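You operate a simulated robot arm through the tools that you are given. There is no shell and no other tool. Be economical: measure what you need, move in short steps, check, and stop when the job is done.

You are at the controls of a simulated robot arm. One attempt, no reset.

JOB
Put the green cup in the vacuum box and clear its bubbles.
Fine: Shut the lid, run the pump till they are gone, switch it off, vent the box and open the lid; leave the cup in and the other cup where it is.

It is judged by the outcome, as a careful person would: the job done as asked, and still so three seconds after it is handed in. It fails if anything else is knocked over, pushed out of place, dropped, spilled or broken. A push-on lid holds only when it is set on centred and level and pressed home; a screw cap is set on level and turned clockwise until tight.

ROBOT AND FRAMES
A 6-joint arm with a two-finger parallel gripper, fixed in place. Base frame: the origin is at the foot of the arm, x ahead of it, y to its left, z up; the work surface is at about z = 850. Lengths are in mm, angles in degrees, forces in N, time in s.
With the tool pointing down near the work surface it reaches from about 240 to 640 mm from the base axis. Its first joint turns from -66.0 to 66.0 degrees. Payload 2.7 kg.
The TCP is the grasp point between the finger pads, 23 mm short of the fingertips. In the tool frame z runs along the fingers and y along their closing line. The gripper opens to 94 mm. The fingers are 38 mm wide and 10 mm thick; the gripper's body (54 by 96 mm) begins 39 mm behind the TCP.
Orientation is that of the tool frame in the base frame, as [roll, pitch, yaw] about the fixed x, y, z axes, in that order (R = Rz(yaw) Ry(pitch) Rx(roll)). With the fingers straight down and closing along the base's y, the tool's x points along the base's -x, its y along +y and its z along -z.

CONTROLS
- The arm moves only by the tool jog_arm. Its arguments are lists of equal length, an entry for each row: "slide": the shift along the tool's x, y, z in mm, a list of three; "rot": the turn, a rotation vector about the tool's x, y, z in degrees, a list of three. In form: {"slide": [[x, y, z], ...], "rot": [[rx, ry, rz], ...]}. A call has 1 to 8 rows; each row shifts and turns the commanded pose from where the row before left it, along the tool's axes as they then stand. "gripper" is the finger opening in mm, from 0 to 94, set as the call begins (left out, the last holds). A row lasts 0.2 s, in which the tool goes at most 50 mm and 8.6 degrees; a call with a longer step from one row to the next is refused whole, and so is a gripper value outside its range. A pose out of reach is approached as far as the arm can. The call stops where the force on the tool passes 90 N (or 10 N more than at its start, if that is more) or the arm is blocked; 0.2 s more then pass. The fingers move at their own pace (about 45 mm/s each) and stop on an object; they squeeze with about 32 N. The grip force told is the motor's: it shows also when the fingers shut on nothing. Time passes only in rows, and 0.2 s behind the last, so rows that do not move let the fingers close. The reply holds the time, the measured pose of the TCP, the force on the tool along the base axes, the opening and the grip force, in the units named above and with some noise, and new pictures: "pictures" is both (left out), scene, wrist or none.
- Cameras (640 x 400 px; columns grow to the right, rows downward): "scene" is fixed at [92.7, -453.2, 1413.4]; the picture's right is [0.67, -0.74, 0.00], its down [-0.44, -0.40, -0.80] and it looks along [0.59, 0.54, -0.59] (base axes); focal length 362 px, centre (320, 200). "wrist" rides on the gripper at [86, 16, -74] in the tool frame; the picture's right is [-0.18, 0.98, 0.00], its down [-0.58, -0.11, -0.81] and it looks along [-0.79, -0.15, 0.59] (tool axes); focal length 243 px, centre (320, 200). There is no depth. A picture from a camera that has moved, and an enlarged one, comes with that camera's place and axes in the base frame and with its lens. The place of the scene camera against the robot may be out by one fixed shift of up to 25 mm in any direction.
- inspect(camera, box): a new picture of the part [left, top, right, bottom] of that camera's present view, enlarged. It takes no simulated time.
- finish_job(): hands the job in; it is judged then, once.

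Work in short steps. Places have to be worked out from the pictures, the camera data and where the tool is seen: move nearer, look again, correct. Check each grasp and each placing, and mend what went wrong. You have 120 turns and 200 pictures in all, those below and enlarged ones among them. Open the gripper and draw the arm clear of the work before you hand the job in, unless the task says otherwise; then end with one line.

The tools are called as a command line: name --argument value ..., lists and objects as JSON in quotes. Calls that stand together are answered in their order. jog_arm: Moves the arm, as the interface text tells. Its arguments: {"type":"object","properties":{"slide":{"type":"array"},"rot":{"type":"array"},"gripper":{"type":"number"},"pictures":{"type":"string","enum":["both","scene","wrist","none"]}},"required":["slide","rot"]} The other tools are called the same way: inspect (camera, box) takes an enlarged picture of a part of a camera's view; finish_job () hands the job in.

At the start:

```text
time: 0.0
ee_pos: [284.2, -211.1, 1206.0]
orientation: [-180.0, 0.1, -180.0]
force: [-0.8, 0.5, -0.2]
width: 93.8
gripper_force: 0.0
```

scene: 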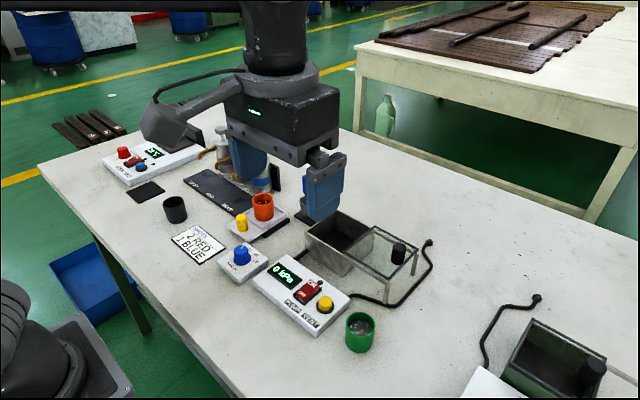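
wrist: 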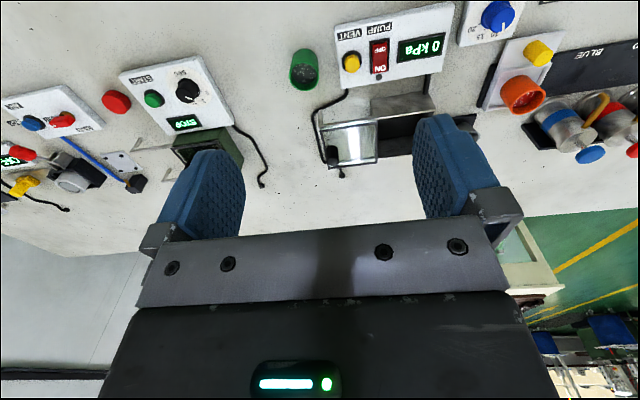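

The scene shows the green cup near the pump/vent panel and a box with a glass sliding/hinged lid. I'll enlarge both views to understand the parts.

inspect --camera "scene" --box '[220, 180, 460, 360]'

inspect --camera "wrist" --box '[240, 0, 560, 200]'

```text
2.22 times, centred on (340, 270) of scene
camera zoom: at [92.7, -453.2, 1413.4], right [0.67, -0.74, 0.0], down [-0.44, -0.4, -0.8], along [0.59, 0.54, -0.59], focal length 804 px, centre (276, 44)
```

zoom: 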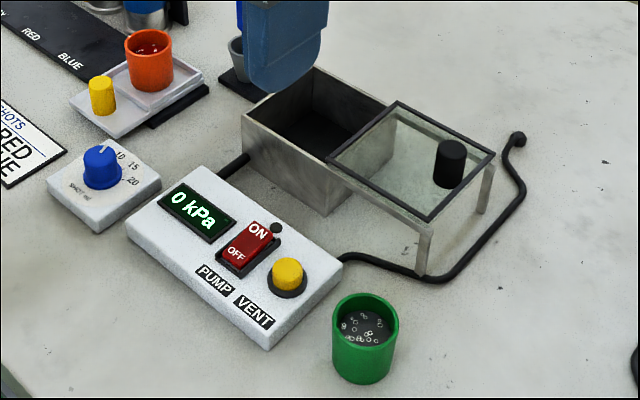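

```text
2.00 times, centred on (400, 100) of wrist
camera zoom: at [197.1, -194.8, 1282.1], right [0.18, 0.98, 0.0], down [0.58, -0.11, 0.81], along [0.79, -0.15, -0.59], focal length 485 px, centre (160, 400)
```

zoom: 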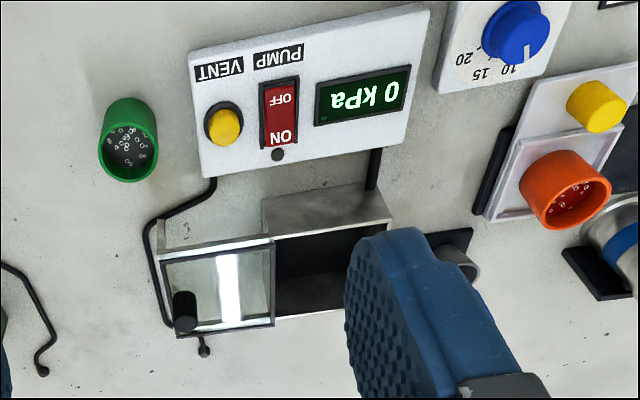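

I judge the cup to be near (390,-258) and the box near (510,-100), with a lid sliding along y. I'll move lower and closer for a better measurement.

jog_arm --slide '[[0, 10, 40], [0, 10, 40], [0, 10, 30], [0, 10, 0]]' --rot '[[0, 0, 0], [0, 0, 0], [0, 0, 0], [0, 0, 0]]'

```text
time: 1.0
ee_pos: [285.6, -171.8, 1096.9]
orientation: [-180.0, 0.1, 180.0]
force: [0.3, -0.4, 0.2]
width: 94.3
gripper_force: 0.0
camera wrist: at [198.0, -156.2, 1171.1], right [0.18, 0.98, 0.0], down [0.58, -0.11, 0.81], along [0.79, -0.15, -0.59], focal length 243 px, centre (320, 200)
```

scene: 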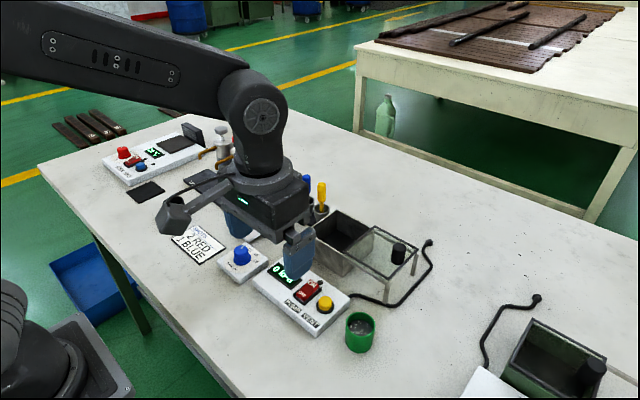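
wrist: 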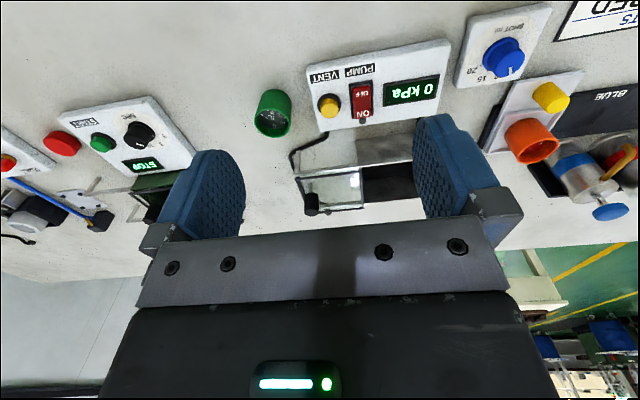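

Zooming into the box and cup from here.

inspect --camera "wrist" --box '[240, 40, 460, 220]'

inspect --camera "scene" --box '[290, 190, 450, 360]'

```text
2.22 times, centred on (350, 130) of wrist
camera zoom: at [198.0, -156.2, 1171.1], right [0.18, 0.98, 0.0], down [0.58, -0.11, 0.81], along [0.79, -0.15, -0.59], focal length 539 px, centre (253, 356)
```

zoom: 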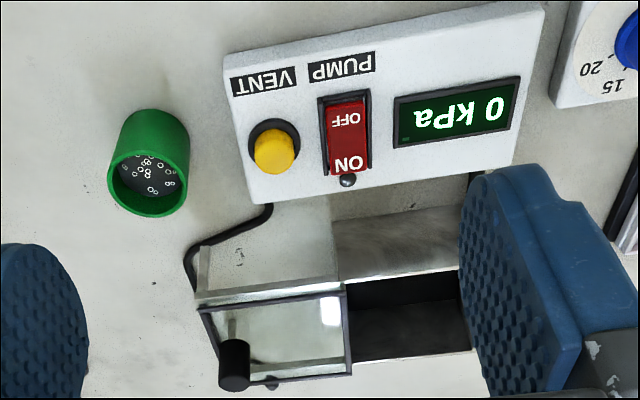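

```text
2.35 times, centred on (370, 275) of scene
camera zoom: at [92.7, -453.2, 1413.4], right [0.67, -0.74, 0.0], down [-0.44, -0.4, -0.8], along [0.59, 0.54, -0.59], focal length 851 px, centre (202, 24)
```

zoom: 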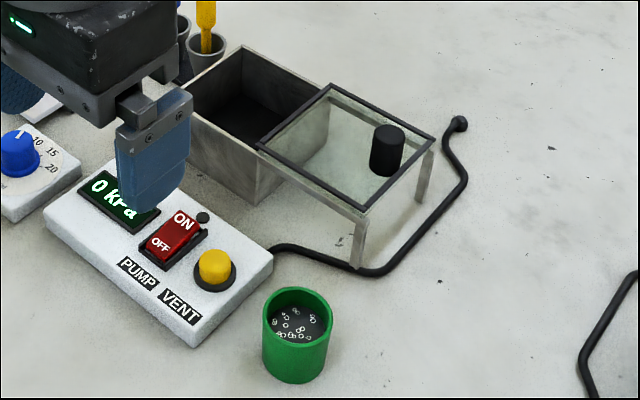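

Estimates: cup at about (385,-258), ⌀48, height 45. Box spans x 457–560, y −147…−50, rim z≈923; sliding lid parked at −y side with knob near (514,-230). I move over the cup with narrower fingers and check.

jog_arm --slide '[[-25, -22, 25], [-25, -22, 25], [-25, -22, 25], [-24, -20, 22], [0, 0, 0]]' --rot '[[0, 0, 0], [0, 0, 0], [0, 0, 0], [0, 0, 0], [0, 0, 0]]' --gripper 72

```text
time: 2.2
ee_pos: [381.9, -255.0, 1000.1]
orientation: [180.0, 0.0, 180.0]
force: [-0.7, 0.8, 0.1]
width: 72.0
gripper_force: 0.2
camera wrist: at [292.5, -240.5, 1075.2], right [0.18, 0.98, 0.0], down [0.58, -0.11, 0.81], along [0.79, -0.15, -0.59], focal length 243 px, centre (320, 200)
```

scene: 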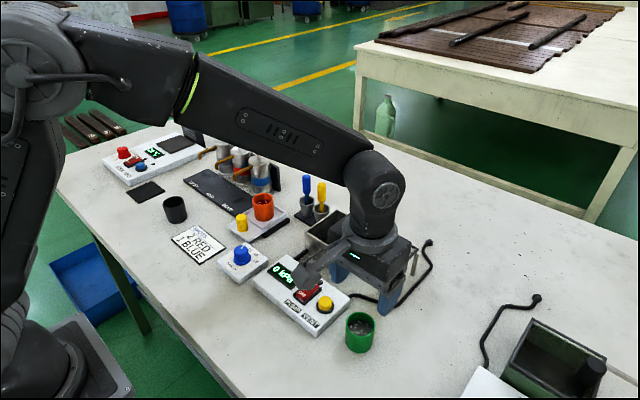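
wrist: 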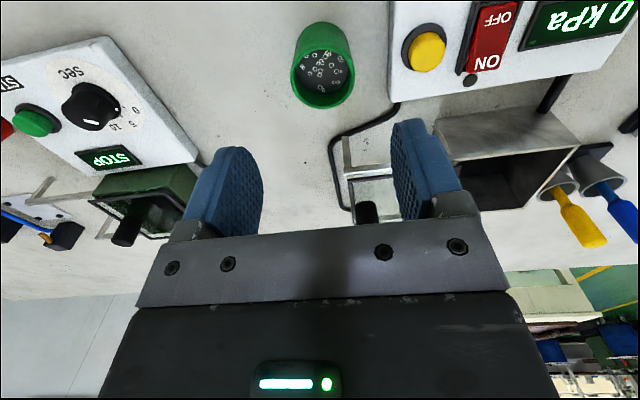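

Cup refined to about (384,-256), panel edge at y≈-203. I lower with opening 66 to TCP z≈945 and check alignment.

jog_arm --slide '[[-1, -1, 25], [0, 0, 30], [0, 0, 0]]' --rot '[[0, 0, 0], [0, 0, 0], [0, 0, 0]]' --gripper 66

```text
time: 3.0
ee_pos: [384.1, -258.0, 945.1]
orientation: [180.0, -0.1, -180.0]
force: [-0.1, 0.0, -0.1]
width: 66.0
gripper_force: 0.1
camera wrist: at [296.5, -241.8, 1020.5], right [0.18, 0.98, 0.0], down [0.58, -0.11, 0.81], along [0.79, -0.15, -0.59], focal length 243 px, centre (320, 200)
```

scene: 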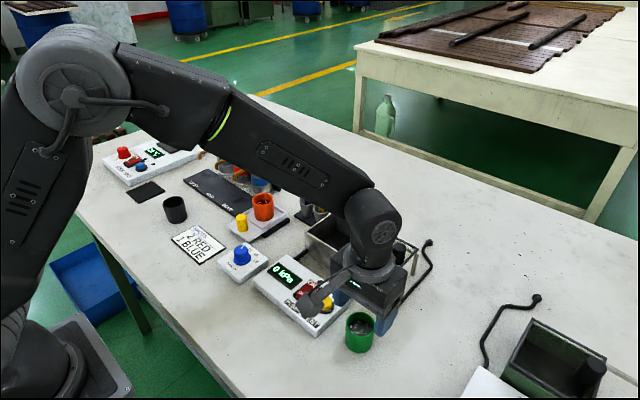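
wrist: 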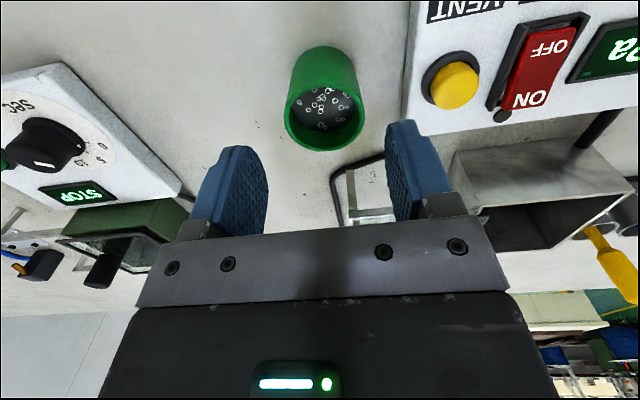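

The cup is ~1 mm ahead and ~2 mm to +y of the TCP. Correct and descend to z≈891, then close in the next call.

jog_arm --slide '[[-1, 2, 14], [0, 0, 20], [0, 0, 19], [0, 0, 0]]' --rot '[[0, 0, 0], [0, 0, 0], [0, 0, 0], [0, 0, 0]]' --pictures "wrist"

```text
time: 4.0
ee_pos: [386.8, -253.9, 892.8]
orientation: [-180.0, 0.0, -179.9]
force: [0.0, 0.2, 0.1]
width: 65.9
gripper_force: 0.1
camera wrist: at [297.9, -238.7, 968.2], right [0.18, 0.98, 0.0], down [0.58, -0.11, 0.81], along [0.79, -0.15, -0.59], focal length 243 px, centre (320, 200)
```

wrist: 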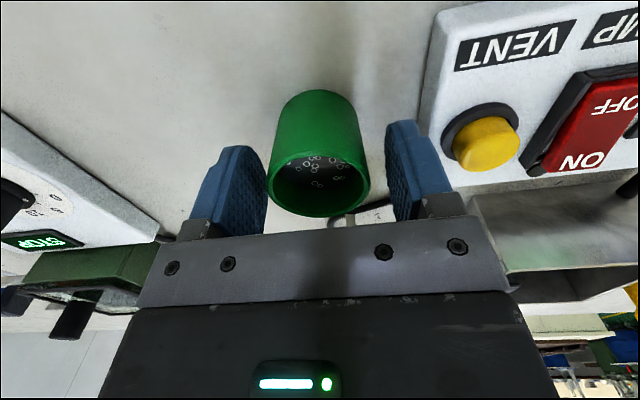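

The cup is centred between the fingers with the rim near TCP height. I lower 3 mm and close.

jog_arm --slide '[[0, 0, 3], [0, 0, 0], [0, 0, 0], [0, 0, 0]]' --rot '[[0, 0, 0], [0, 0, 0], [0, 0, 0], [0, 0, 0]]' --gripper 30 --pictures "wrist"

```text
time: 5.0
ee_pos: [386.3, -255.7, 890.1]
orientation: [-179.8, 0.0, 180.0]
force: [-0.9, 1.6, 6.6]
width: 46.5
gripper_force: 31.8
camera wrist: at [298.1, -239.2, 965.3], right [0.18, 0.98, 0.0], down [0.58, -0.11, 0.81], along [0.79, -0.15, -0.59], focal length 243 px, centre (320, 200)
```

wrist: 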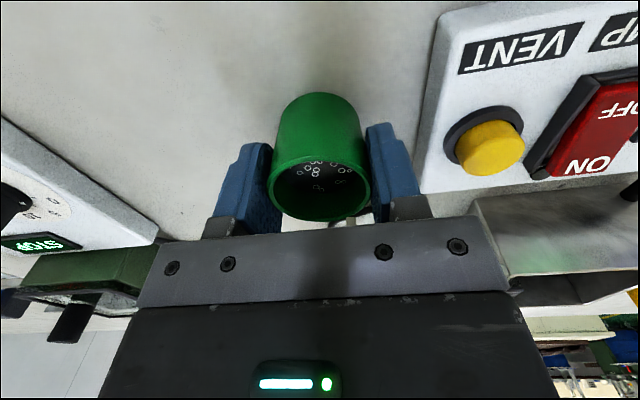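

Gripped (46.5 mm, 32 N). Lift gently 100 mm.

jog_arm --slide '[[0, 0, -6], [0, 0, -14], [0, 0, -18], [0, 0, -18], [0, 0, -18], [0, 0, -18], [0, 0, -12], [0, 0, -4]]' --rot '[[0, 0, 0], [0, 0, 0], [0, 0, 0], [0, 0, 0], [0, 0, 0], [0, 0, 0], [0, 0, 0], [0, 0, 0]]'

```text
time: 6.8
ee_pos: [386.9, -254.5, 996.5]
orientation: [180.0, -0.1, 180.0]
force: [-0.4, 0.3, 0.2]
width: 46.5
gripper_force: 32.2
camera wrist: at [298.3, -239.4, 1071.7], right [0.18, 0.98, 0.0], down [0.58, -0.11, 0.81], along [0.79, -0.15, -0.59], focal length 243 px, centre (320, 200)
```

scene: 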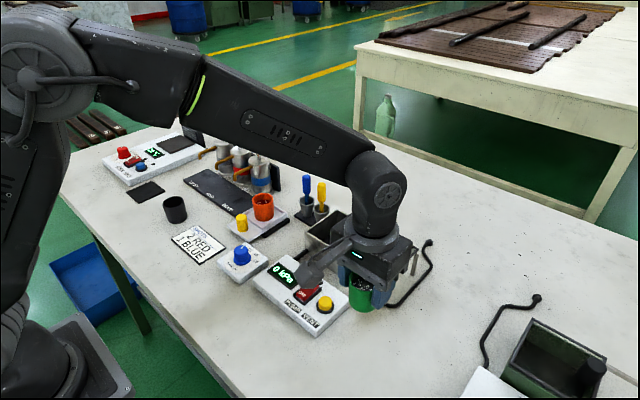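
wrist: 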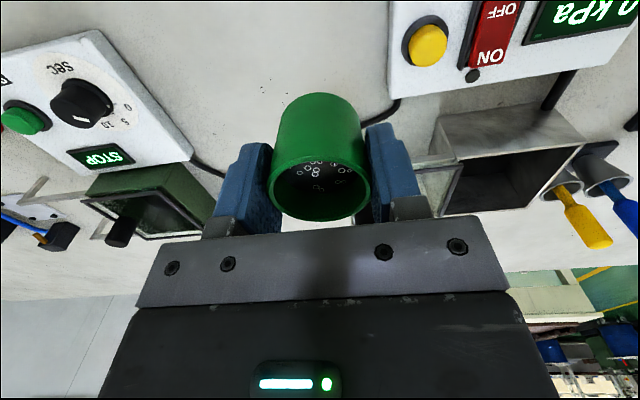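

Cup lifted securely. I zoom on the box opening to fix its corners.

inspect --camera "wrist" --box '[400, 60, 640, 260]'

```text
2.00 times, centred on (520, 160) of wrist
camera zoom: at [298.3, -239.4, 1071.7], right [0.18, 0.98, 0.0], down [0.58, -0.11, 0.81], along [0.79, -0.15, -0.59], focal length 485 px, centre (-80, 280)
```

zoom: 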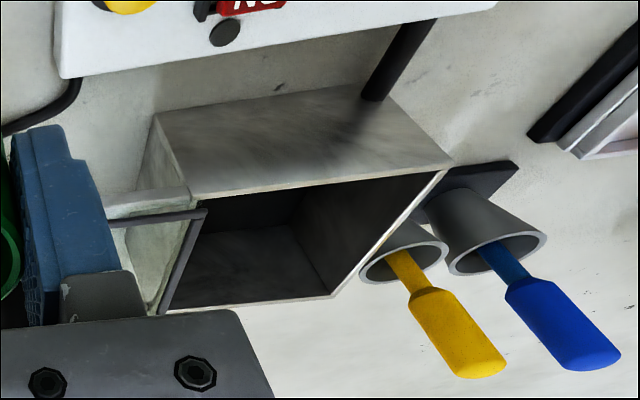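

Box corners: about x 465–570, y −148…−48, rim z≈913–923. I carry the cup gently over to (515,−97) staying high.

jog_arm --slide '[[-8, 0, 0], [-18, 12, -2], [-20, 24, -2], [-20, 28, 0], [-20, 28, 0], [-20, 28, 0], [-15, 24, 0], [-7, 13, 0]]' --rot '[[0, 0, 0], [0, 0, 0], [0, 0, 0], [0, 0, 0], [0, 0, 0], [0, 0, 0], [0, 0, 0], [0, 0, 0]]'

```text
time: 8.6
ee_pos: [513.5, -97.7, 1001.6]
orientation: [180.0, -0.1, -180.0]
force: [0.2, -0.6, -1.8]
width: 46.7
gripper_force: 32.0
camera wrist: at [425.6, -82.5, 1076.5], right [0.18, 0.98, 0.0], down [0.58, -0.11, 0.81], along [0.79, -0.15, -0.59], focal length 243 px, centre (320, 200)
```

scene: 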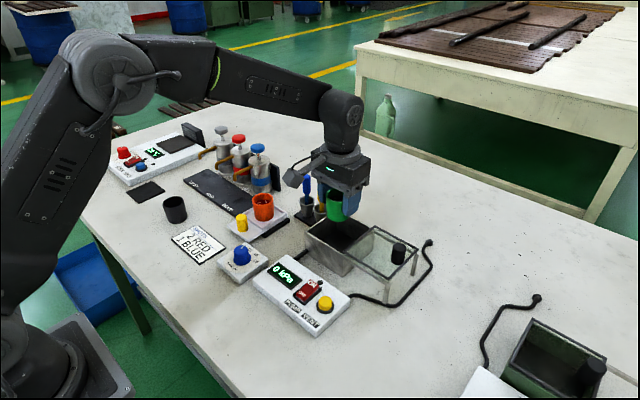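
wrist: 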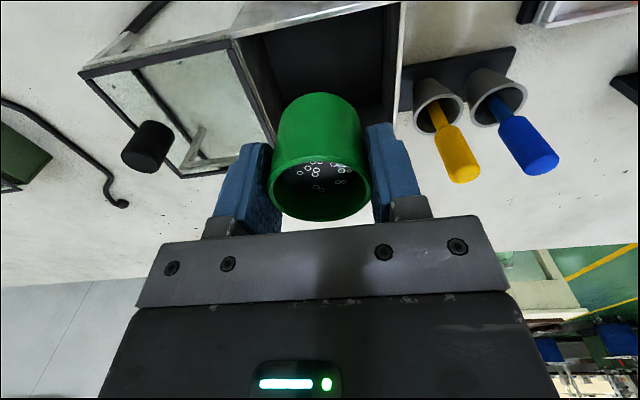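

Box interior looks centred at about (518,−98). I shift 4 mm ahead and lower to TCP z≈945.

jog_arm --slide '[[-4, 0, 6], [0, 0, 15], [0, 0, 18], [0, 0, 13], [0, 0, 4]]' --rot '[[0, 0, 0], [0, 0, 0], [0, 0, 0], [0, 0, 0], [0, 0, 0]]'

inspect --camera "scene" --box '[270, 150, 450, 300]'

```text
time: 9.8
ee_pos: [517.9, -99.1, 945.0]
orientation: [-180.0, 0.0, 179.9]
force: [-0.2, -0.8, -0.1]
width: 46.5
gripper_force: 31.4
camera wrist: at [429.9, -82.9, 1019.7], right [0.18, 0.98, 0.0], down [0.58, -0.11, 0.81], along [0.79, -0.15, -0.59], focal length 243 px, centre (320, 200)
```

scene: 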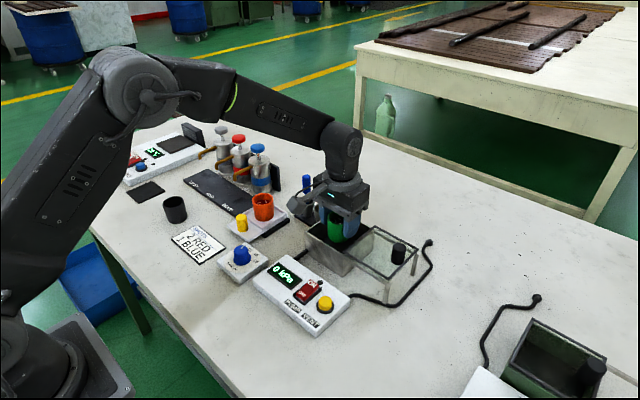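
wrist: 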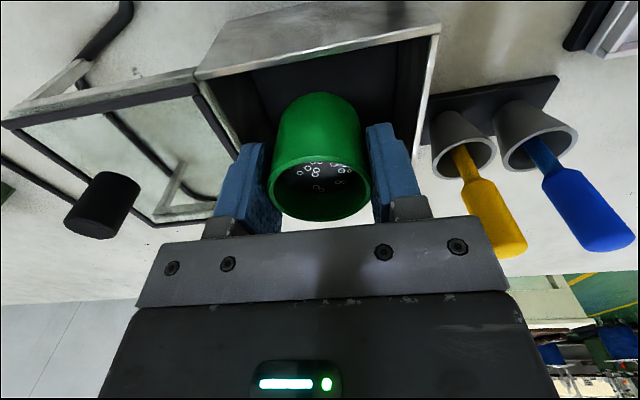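

```text
2.67 times, centred on (360, 225) of scene
camera zoom: at [92.7, -453.2, 1413.4], right [0.67, -0.74, 0.0], down [-0.44, -0.4, -0.8], along [0.59, 0.54, -0.59], focal length 965 px, centre (213, 133)
```

zoom: 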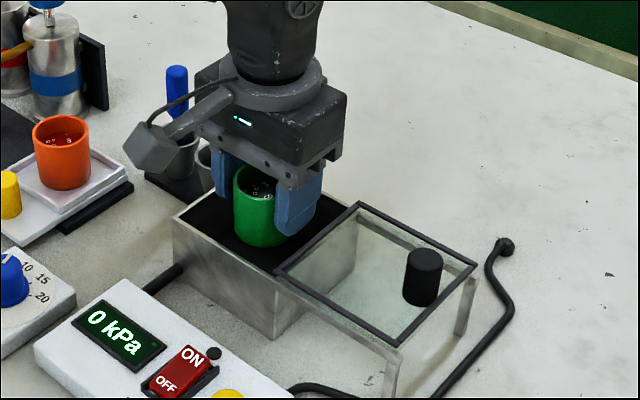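

Cup is centred over the opening. Shift +1.5 y and lower to TCP z≈908.

jog_arm --slide '[[0, 1.5, 8], [0, 0, 12], [0, 0, 12], [0, 0, 5], [0, 0, 0]]' --rot '[[0, 0, 0], [0, 0, 0], [0, 0, 0], [0, 0, 0], [0, 0, 0]]'

inspect --camera "scene" --box '[270, 150, 450, 300]'

```text
time: 11.0
ee_pos: [517.9, -97.4, 908.2]
orientation: [179.9, -0.1, -180.0]
force: [0.2, 0.2, -0.9]
width: 46.6
gripper_force: 31.8
camera wrist: at [429.6, -81.3, 983.0], right [0.18, 0.98, 0.0], down [0.58, -0.11, 0.81], along [0.79, -0.15, -0.59], focal length 243 px, centre (320, 200)
```

scene: 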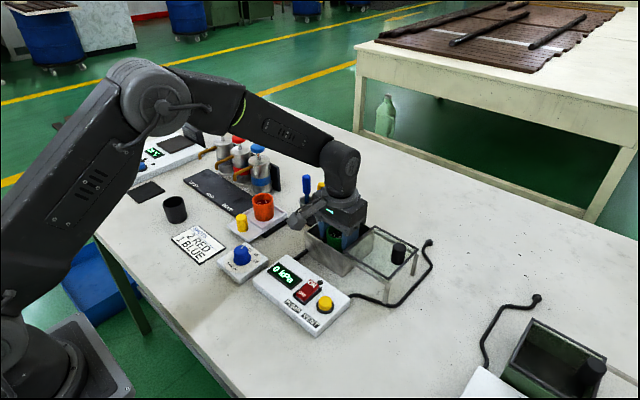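
wrist: 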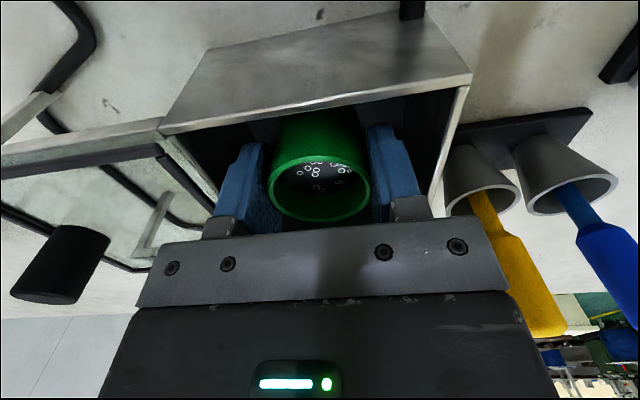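

```text
2.67 times, centred on (360, 225) of scene
camera zoom: at [92.7, -453.2, 1413.4], right [0.67, -0.74, 0.0], down [-0.44, -0.4, -0.8], along [0.59, 0.54, -0.59], focal length 965 px, centre (213, 133)
```

zoom: 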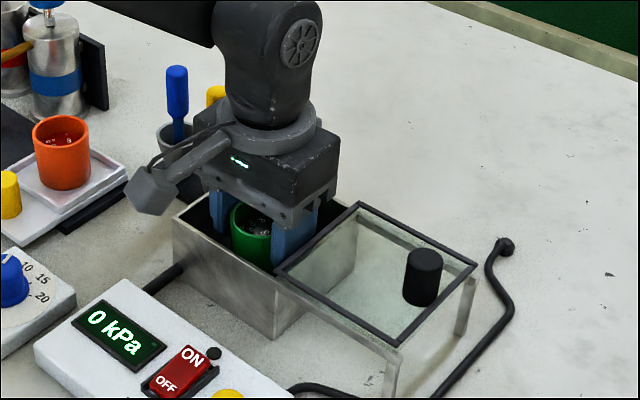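

Good clearance all round. Continue down in small steps, watching force.

jog_arm --slide '[[0, 0, 4], [0, 0, 3], [0, 0, 2], [0, 0, 0]]' --rot '[[0, 0, 0], [0, 0, 0], [0, 0, 0], [0, 0, 0]]' --pictures "none"

```text
time: 12.0
ee_pos: [519.1, -97.3, 899.8]
orientation: [-180.0, 0.0, -179.9]
force: [-0.2, -0.9, -1.2]
width: 46.3
gripper_force: 32.1
```

No contact yet at z≈899.5; floor contact expected around 890–896. Going down 3 mm more.

jog_arm --slide '[[0, 0, 1.5], [0, 0, 1.5], [0, 0, 0]]' --rot '[[0, 0, 0], [0, 0, 0], [0, 0, 0]]' --pictures "none"

```text
time: 12.8
ee_pos: [517.6, -96.6, 897.2]
orientation: [180.0, 0.2, -179.9]
force: [-0.6, -0.3, 1.1]
width: 46.7
gripper_force: 31.8
```

jog_arm --slide '[[0, 0, 1], [0, 0, 1], [0, 0, 0]]' --rot '[[0, 0, 0], [0, 0, 0], [0, 0, 0]]'

inspect --camera "scene" --box '[270, 150, 450, 300]'

```text
time: 13.6
ee_pos: [518.9, -97.3, 896.5]
orientation: [-180.0, 0.4, 180.0]
force: [-6.1, 1.4, 25.5]
width: 46.4
gripper_force: 32.0
camera wrist: at [430.7, -81.7, 970.7], right [0.18, 0.98, 0.0], down [0.58, -0.11, 0.81], along [0.8, -0.15, -0.59], focal length 243 px, centre (320, 200)
```

scene: 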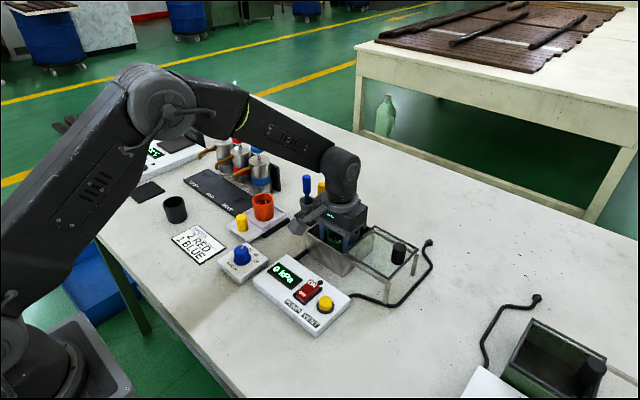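
wrist: 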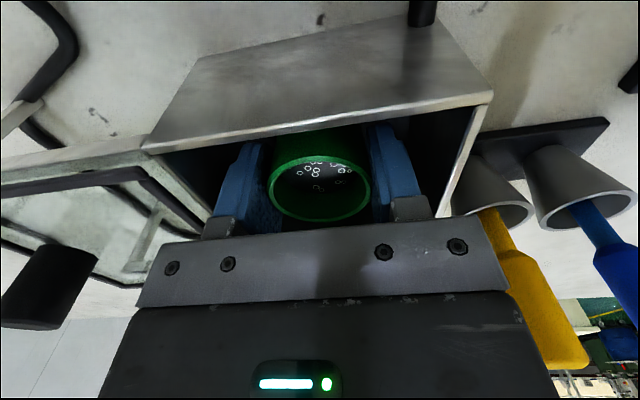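

```text
2.67 times, centred on (360, 225) of scene
camera zoom: at [92.1, -453.1, 1413.5], right [0.67, -0.74, 0.0], down [-0.44, -0.4, -0.8], along [0.59, 0.54, -0.59], focal length 965 px, centre (213, 133)
```

zoom: 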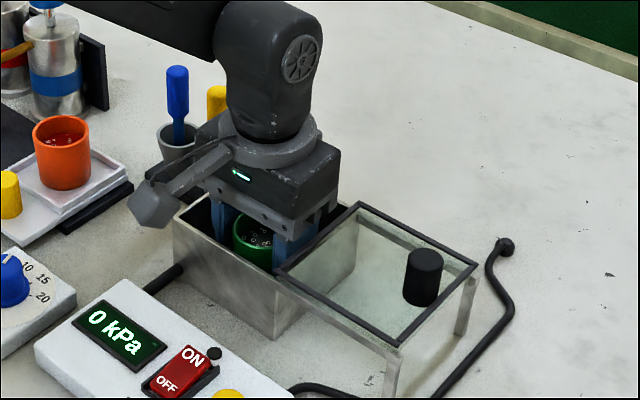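

Contact 25 N: the cup has reached the floor. Ease up 1 mm and open to 57.

jog_arm --slide '[[0, 0, -0.8], [0, 0, 0], [0, 0, 0]]' --rot '[[0, 0, 0], [0, 0, 0], [0, 0, 0]]' --pictures "none"

jog_arm --slide '[[0, 0, 0], [0, 0, 0], [0, 0, 0]]' --rot '[[0, 0, 0], [0, 0, 0], [0, 0, 0]]' --gripper 57 --pictures "wrist"

```text
time: 14.4
ee_pos: [519.9, -97.6, 896.3]
orientation: [-179.8, 0.3, 180.0]
force: [5.0, -1.5, 20.1]
width: 46.7
gripper_force: 32.4
```

```text
time: 15.2
ee_pos: [517.5, -97.3, 894.1]
orientation: [180.0, 0.0, -180.0]
force: [0.6, -0.5, 0.6]
width: 57.0
gripper_force: 0.0
camera wrist: at [430.0, -81.5, 969.7], right [0.18, 0.98, 0.0], down [0.58, -0.11, 0.81], along [0.79, -0.15, -0.59], focal length 243 px, centre (320, 200)
```

wrist: 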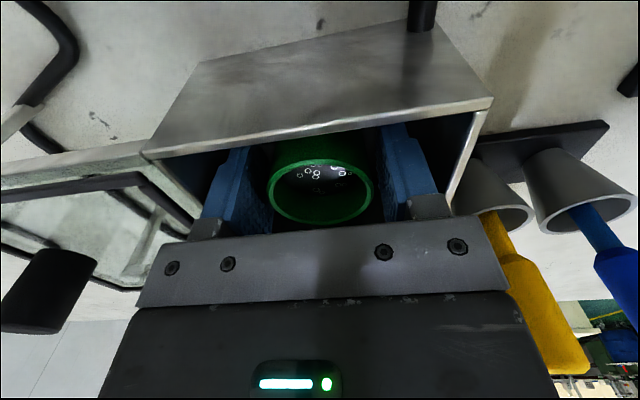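

Cup is released and standing upright on the floor. Raise straight up.

jog_arm --slide '[[0, 0, -8], [0, 0, -20], [0, 0, -30], [0, 0, -30], [0, 0, -30], [0, 0, -20]]' --rot '[[0, 0, 0], [0, 0, 0], [0, 0, 0], [0, 0, 0], [0, 0, 0], [0, 0, 0]]'

inspect --camera "wrist" --box '[80, 0, 440, 225]'

```text
time: 16.6
ee_pos: [517.7, -97.1, 1032.2]
orientation: [-179.9, 0.0, -179.9]
force: [-0.4, 0.0, 0.3]
width: 56.7
gripper_force: 0.1
camera wrist: at [429.9, -80.6, 1108.0], right [0.18, 0.98, 0.0], down [0.58, -0.11, 0.81], along [0.79, -0.15, -0.59], focal length 243 px, centre (320, 200)
```

scene: 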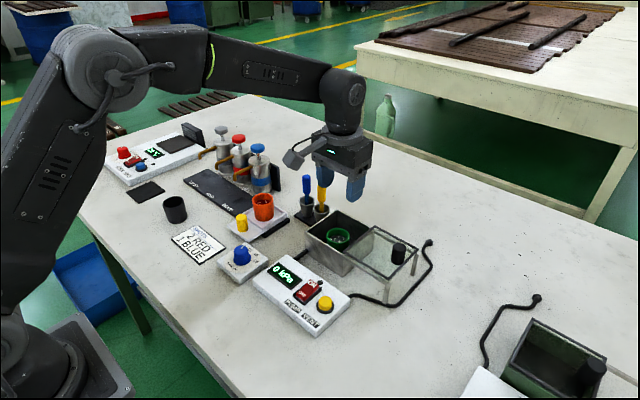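
wrist: 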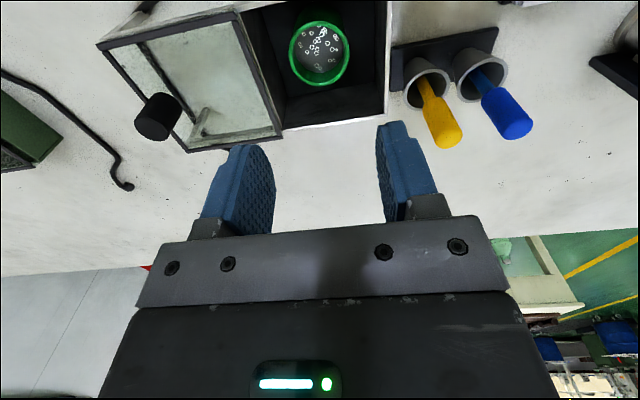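

```text
1.78 times, centred on (260, 112) of wrist
camera zoom: at [429.9, -80.6, 1108.0], right [0.18, 0.98, 0.0], down [0.58, -0.11, 0.81], along [0.79, -0.15, -0.59], focal length 431 px, centre (427, 356)
```

zoom: 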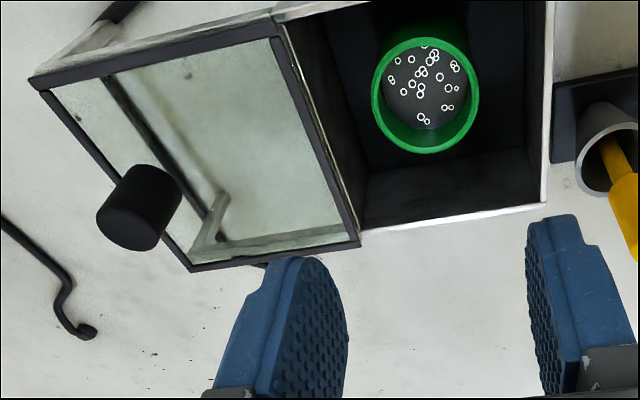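

Cup stands in the box. Lid spans x 473–569, y −242…−142; knob at about (520,−228), top z≈952. Move above the knob.

jog_arm --slide '[[-1, -30, 0], [-1, -40, 0], [0, -40, 5], [0, -22, 10], [0, 0, 0]]' --rot '[[0, 0, 0], [0, 0, 0], [0, 0, 0], [0, 0, 0], [0, 0, 0]]'

inspect --camera "wrist" --box '[200, 0, 520, 200]'

```text
time: 17.8
ee_pos: [521.5, -231.9, 1018.1]
orientation: [-180.0, 0.0, 180.0]
force: [0.0, -0.3, 0.5]
width: 56.9
gripper_force: 0.1
camera wrist: at [432.3, -215.1, 1093.0], right [0.18, 0.98, 0.0], down [0.58, -0.11, 0.81], along [0.79, -0.15, -0.59], focal length 243 px, centre (320, 200)
```

scene: 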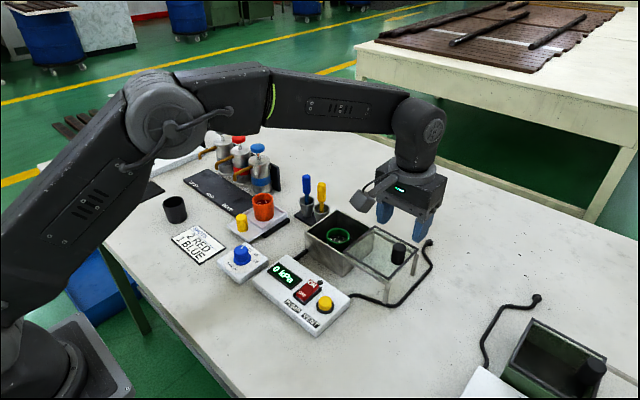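
wrist: 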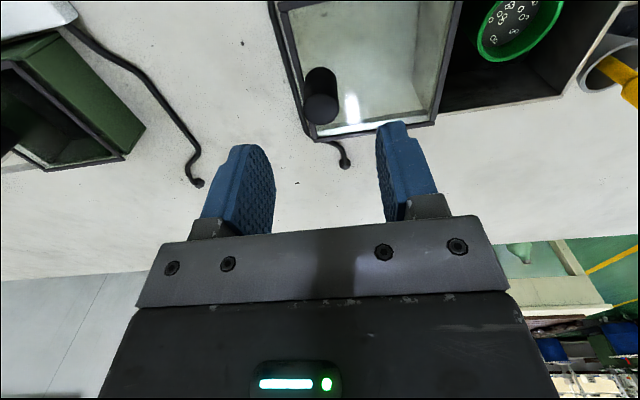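

```text
2.00 times, centred on (360, 100) of wrist
camera zoom: at [432.3, -215.1, 1093.0], right [0.18, 0.98, 0.0], down [0.58, -0.11, 0.81], along [0.79, -0.15, -0.59], focal length 485 px, centre (240, 400)
```

zoom: 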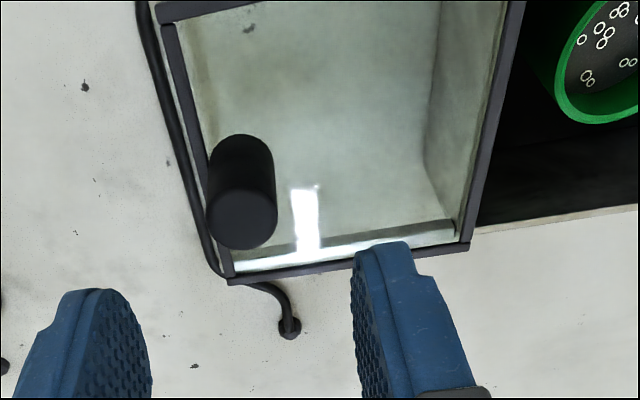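

Knob at (521,−230.5), top z≈955. Lower to TCP z≈955 (tips ≈932, above glass) with opening 45.

jog_arm --slide '[[0, 0.5, 20], [0, 0, 25], [0, 0, 14], [0, 0, 4], [0, 0, 0]]' --rot '[[0, 0, 0], [0, 0, 0], [0, 0, 0], [0, 0, 0], [0, 0, 0]]' --gripper 48

inspect --camera "scene" --box '[320, 170, 480, 290]'

```text
time: 19.0
ee_pos: [519.2, -228.3, 955.2]
orientation: [180.0, 0.0, 180.0]
force: [-0.4, 0.3, -0.1]
width: 47.9
gripper_force: 0.0
camera wrist: at [431.7, -212.7, 1029.2], right [0.18, 0.98, 0.0], down [0.58, -0.11, 0.81], along [0.79, -0.15, -0.59], focal length 243 px, centre (320, 200)
```

scene: 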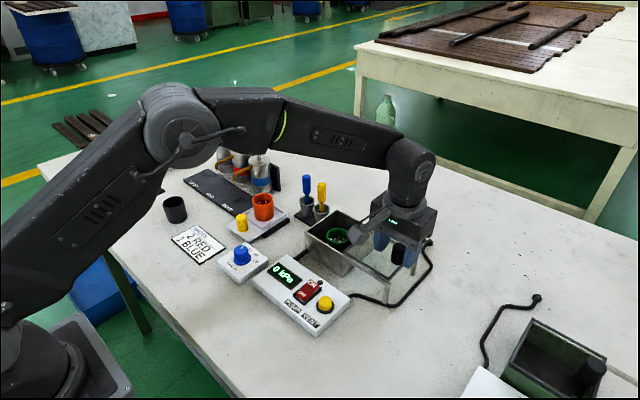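
wrist: 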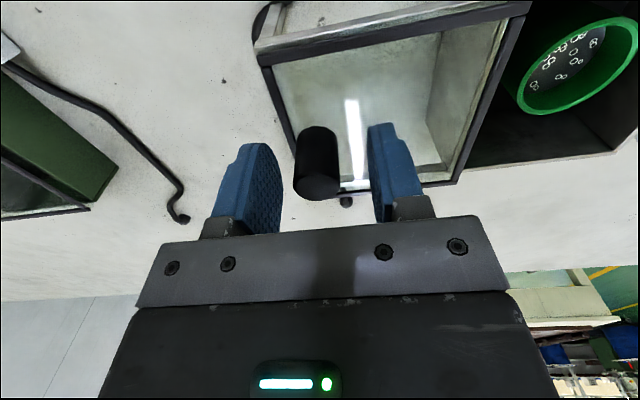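

```text
3.33 times, centred on (400, 230) of scene
camera zoom: at [92.7, -453.2, 1413.4], right [0.67, -0.74, 0.0], down [-0.44, -0.4, -0.8], along [0.59, 0.54, -0.59], focal length 1206 px, centre (53, 100)
```

zoom: 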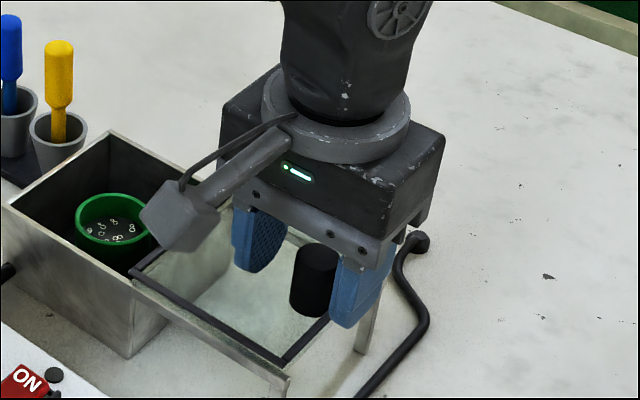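

Knob is nearly centred (≈1.5 mm toward −y). Correct and close.

jog_arm --slide '[[0, -1.5, 0], [0, 0, 0], [0, 0, 0], [0, 0, 0]]' --rot '[[0, 0, 0], [0, 0, 0], [0, 0, 0], [0, 0, 0]]' --gripper 15 --pictures "wrist"

```text
time: 20.0
ee_pos: [520.1, -229.7, 954.0]
orientation: [180.0, 0.1, -179.9]
force: [0.6, -2.8, -1.0]
width: 23.7
gripper_force: 45.7
camera wrist: at [431.8, -214.6, 1029.4], right [0.18, 0.98, 0.0], down [0.58, -0.11, 0.81], along [0.79, -0.15, -0.59], focal length 243 px, centre (320, 200)
```

wrist: 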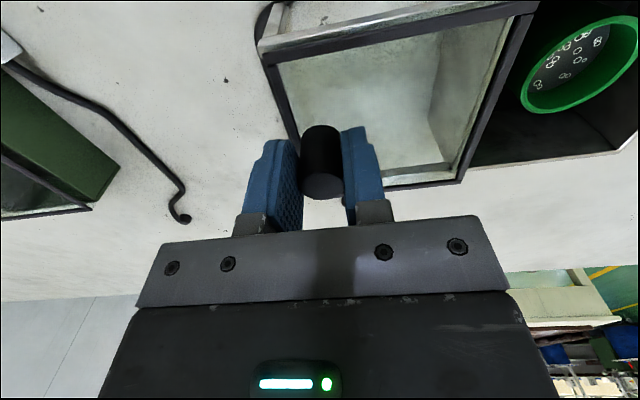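

Knob gripped. Slide the lid +y by 50 mm first.

jog_arm --slide '[[0, 5, 0], [0, 10, 0], [0, 12, 0], [0, 12, 0], [0, 8, 0], [0, 3, 0]]' --rot '[[0, 0, 0], [0, 0, 0], [0, 0, 0], [0, 0, 0], [0, 0, 0], [0, 0, 0]]'

```text
time: 21.4
ee_pos: [519.8, -178.6, 954.7]
orientation: [179.9, -0.2, 179.9]
force: [-3.9, -0.6, -8.6]
width: 23.6
gripper_force: 44.7
camera wrist: at [432.0, -164.1, 1029.6], right [0.18, 0.98, 0.0], down [0.58, -0.11, 0.81], along [0.79, -0.15, -0.59], focal length 243 px, centre (320, 200)
```

scene: 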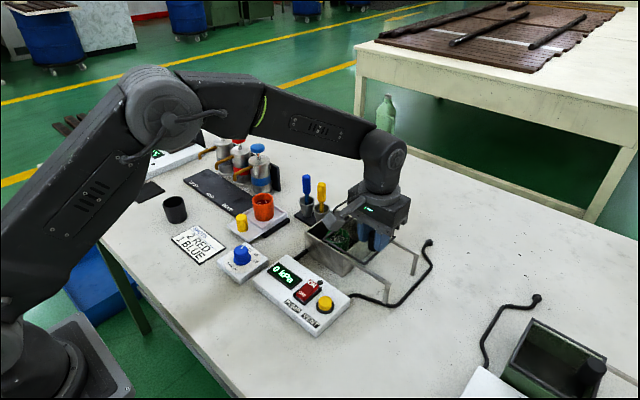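
wrist: 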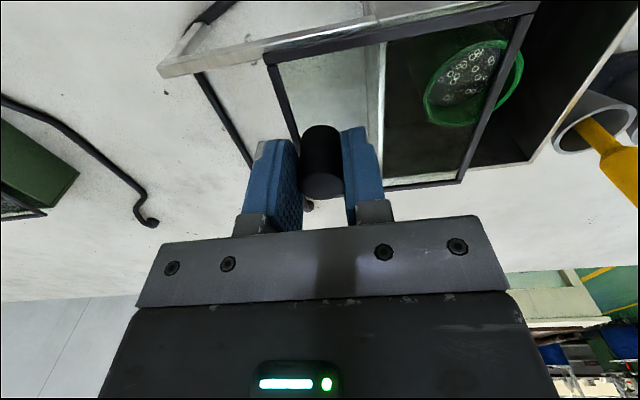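

The lid slides smoothly. Continue another 40 mm.

jog_arm --slide '[[0, 6, 0], [0, 10, 0], [0, 10, 0], [0, 8, 0], [0, 5, 0], [0, 1, 0]]' --rot '[[0, 0, 0], [0, 0, 0], [0, 0, 0], [0, 0, 0], [0, 0, 0], [0, 0, 0]]'

inspect --camera "wrist" --box '[300, 0, 620, 200]'

```text
time: 22.8
ee_pos: [519.5, -140.4, 954.3]
orientation: [-180.0, -0.3, -180.0]
force: [-10.9, -0.8, -9.1]
width: 23.3
gripper_force: 45.4
camera wrist: at [432.2, -124.2, 1029.8], right [0.18, 0.98, 0.0], down [0.58, -0.11, 0.8], along [0.79, -0.15, -0.59], focal length 243 px, centre (320, 200)
```

scene: 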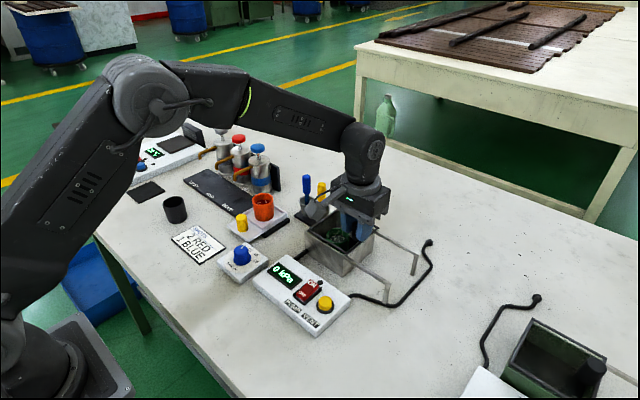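
wrist: 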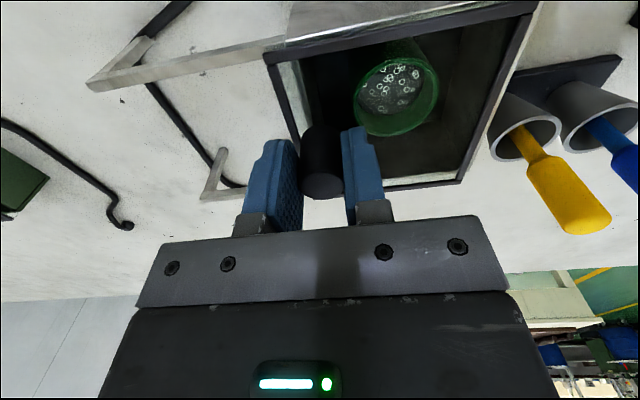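

```text
2.00 times, centred on (460, 100) of wrist
camera zoom: at [432.2, -124.2, 1029.8], right [0.18, 0.98, 0.0], down [0.58, -0.11, 0.8], along [0.79, -0.15, -0.59], focal length 485 px, centre (40, 400)
```

zoom: 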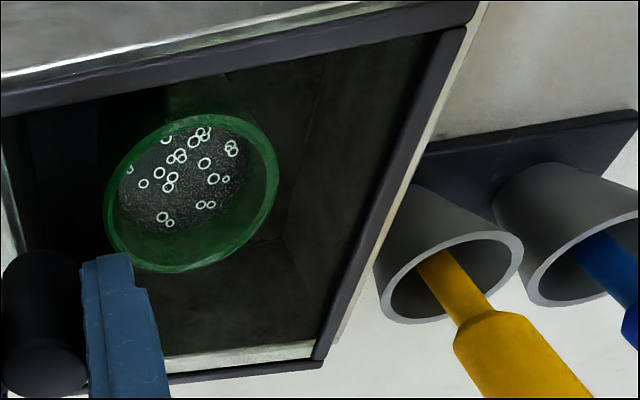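

About 5 mm remain to the +y rim. Push in small steps and watch the y force.

jog_arm --slide '[[0, 2, 0], [0, 2, 0], [0, 1, 0], [0, 0, 0]]' --rot '[[0, 0, 0], [0, 0, 0], [0, 0, 0], [0, 0, 0]]'

inspect --camera "wrist" --box '[240, 0, 560, 200]'

```text
time: 23.8
ee_pos: [520.5, -135.3, 954.9]
orientation: [-180.0, -0.1, 179.9]
force: [-13.0, 0.6, -10.9]
width: 23.7
gripper_force: 44.7
camera wrist: at [432.1, -118.9, 1029.7], right [0.18, 0.98, 0.0], down [0.58, -0.11, 0.8], along [0.79, -0.15, -0.59], focal length 243 px, centre (320, 200)
```

scene: 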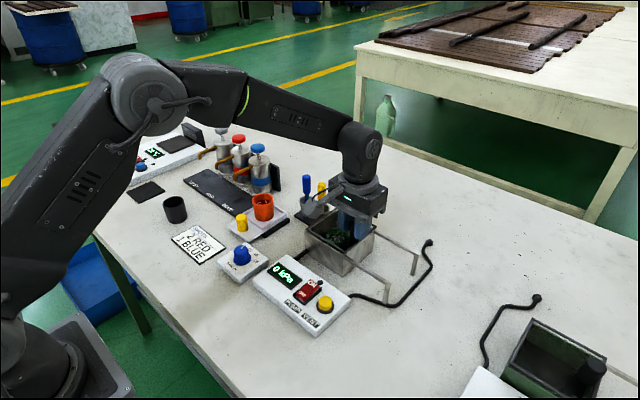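
wrist: 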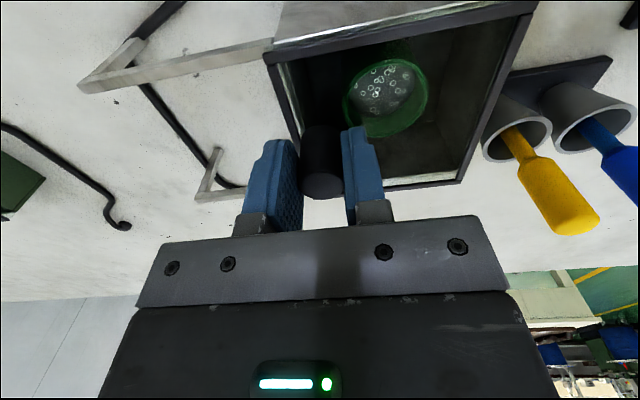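

```text
2.00 times, centred on (400, 100) of wrist
camera zoom: at [432.1, -118.9, 1029.7], right [0.18, 0.98, 0.0], down [0.58, -0.11, 0.8], along [0.79, -0.15, -0.59], focal length 485 px, centre (160, 400)
```

zoom: 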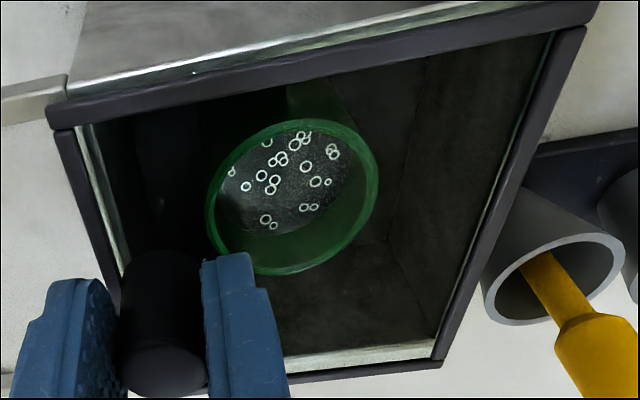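

Lid nearly covers; it may still overhang ~3 mm at the −y side and no stop felt. Push 3 mm more watching for a stop.

jog_arm --slide '[[0, 1, 0], [0, 1, 0], [0, 1, 0], [0, 0, 0]]' --rot '[[0, 0, 0], [0, 0, 0], [0, 0, 0], [0, 0, 0]]' --pictures "none"

inspect --camera "wrist" --box '[240, 0, 560, 200]'

inspect --camera "scene" --box '[280, 190, 440, 290]'

```text
time: 24.8
ee_pos: [519.4, -131.1, 954.1]
orientation: [-180.0, 0.0, -180.0]
force: [-9.4, 1.1, -11.6]
width: 23.5
gripper_force: 44.7
```

```text
2.00 times, centred on (400, 100) of wrist
camera zoom: at [432.1, -116.3, 1029.7], right [0.18, 0.98, 0.0], down [0.58, -0.11, 0.81], along [0.79, -0.15, -0.59], focal length 485 px, centre (160, 400)
```

zoom: 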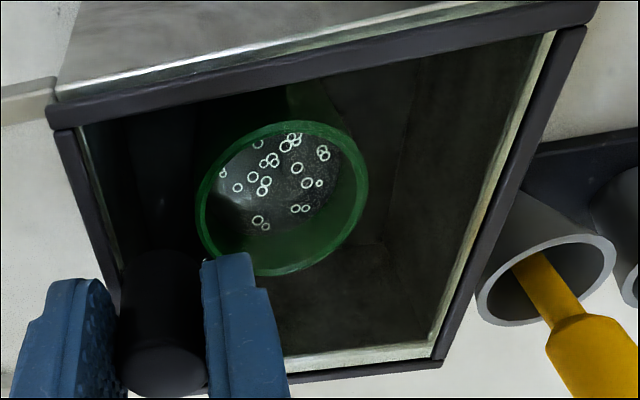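

```text
4.00 times, centred on (360, 240) of scene
camera zoom: at [92.6, -453.2, 1413.4], right [0.67, -0.74, 0.0], down [-0.44, -0.4, -0.8], along [0.59, 0.54, -0.59], focal length 1447 px, centre (160, 40)
```

zoom: 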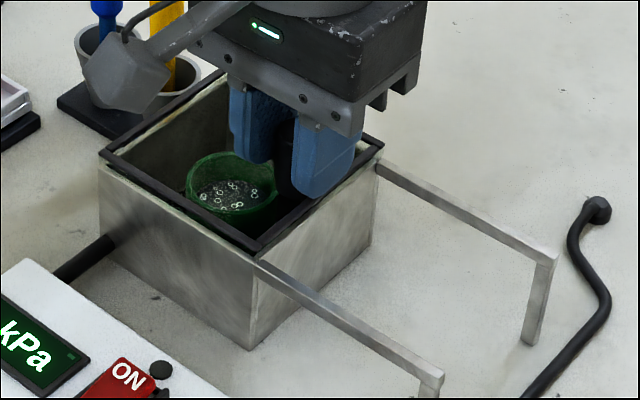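

Both views show the lid centred over the box. Release the knob and rise.

jog_arm --slide '[[0, 0, 0], [0, 0, 0], [0, 0, -10], [0, 0, -30], [0, 0, -30]]' --rot '[[0, 0, 0], [0, 0, 0], [0, 0, 0], [0, 0, 0], [0, 0, 0]]' --gripper 44

inspect --camera "wrist" --box '[240, 0, 560, 200]'

inspect --camera "scene" --box '[240, 190, 400, 340]'

```text
time: 26.0
ee_pos: [520.3, -132.5, 1026.0]
orientation: [180.0, 0.0, 180.0]
force: [0.0, -0.2, -0.1]
width: 43.9
gripper_force: 0.1
camera wrist: at [431.7, -116.4, 1100.1], right [0.18, 0.98, 0.0], down [0.58, -0.11, 0.81], along [0.79, -0.15, -0.59], focal length 243 px, centre (320, 200)
```

scene: 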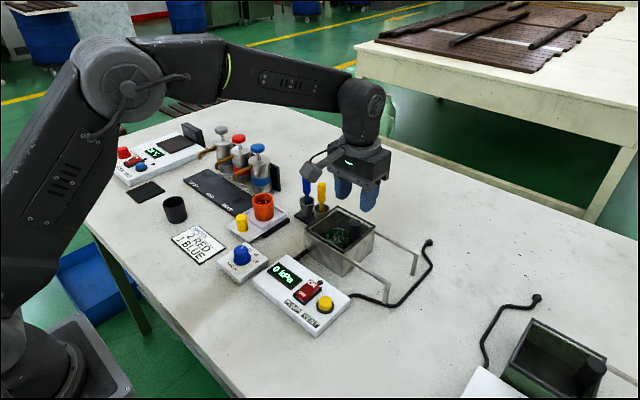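
wrist: 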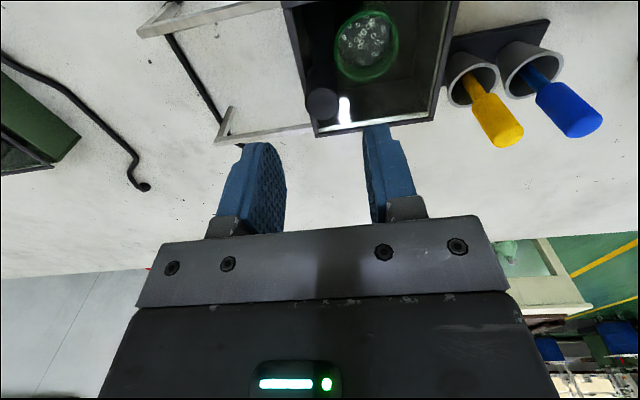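

```text
2.00 times, centred on (400, 100) of wrist
camera zoom: at [431.7, -116.4, 1100.1], right [0.18, 0.98, 0.0], down [0.58, -0.11, 0.81], along [0.79, -0.15, -0.59], focal length 485 px, centre (160, 400)
```

zoom: 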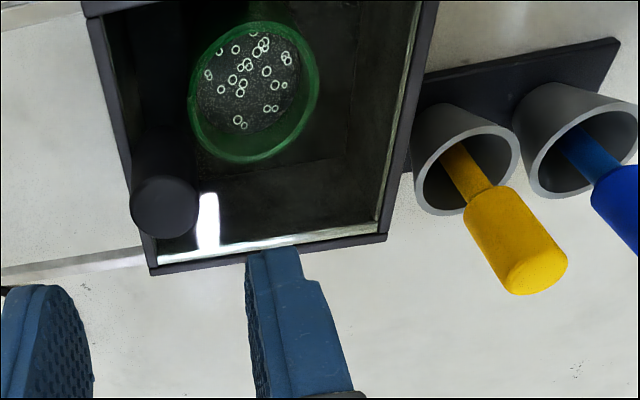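

```text
2.67 times, centred on (320, 265) of scene
camera zoom: at [92.7, -453.2, 1413.4], right [0.67, -0.74, 0.0], down [-0.44, -0.4, -0.8], along [0.59, 0.54, -0.59], focal length 965 px, centre (320, 27)
```

zoom: 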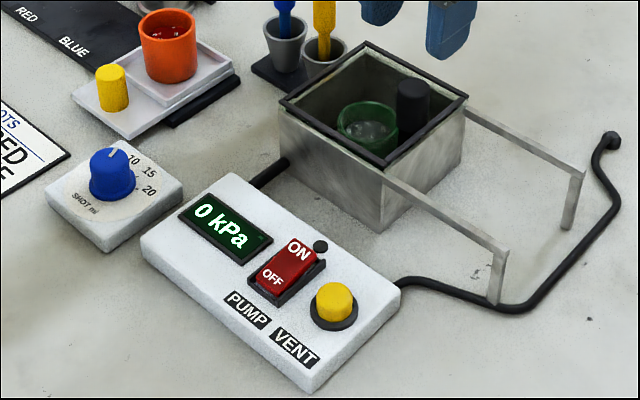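

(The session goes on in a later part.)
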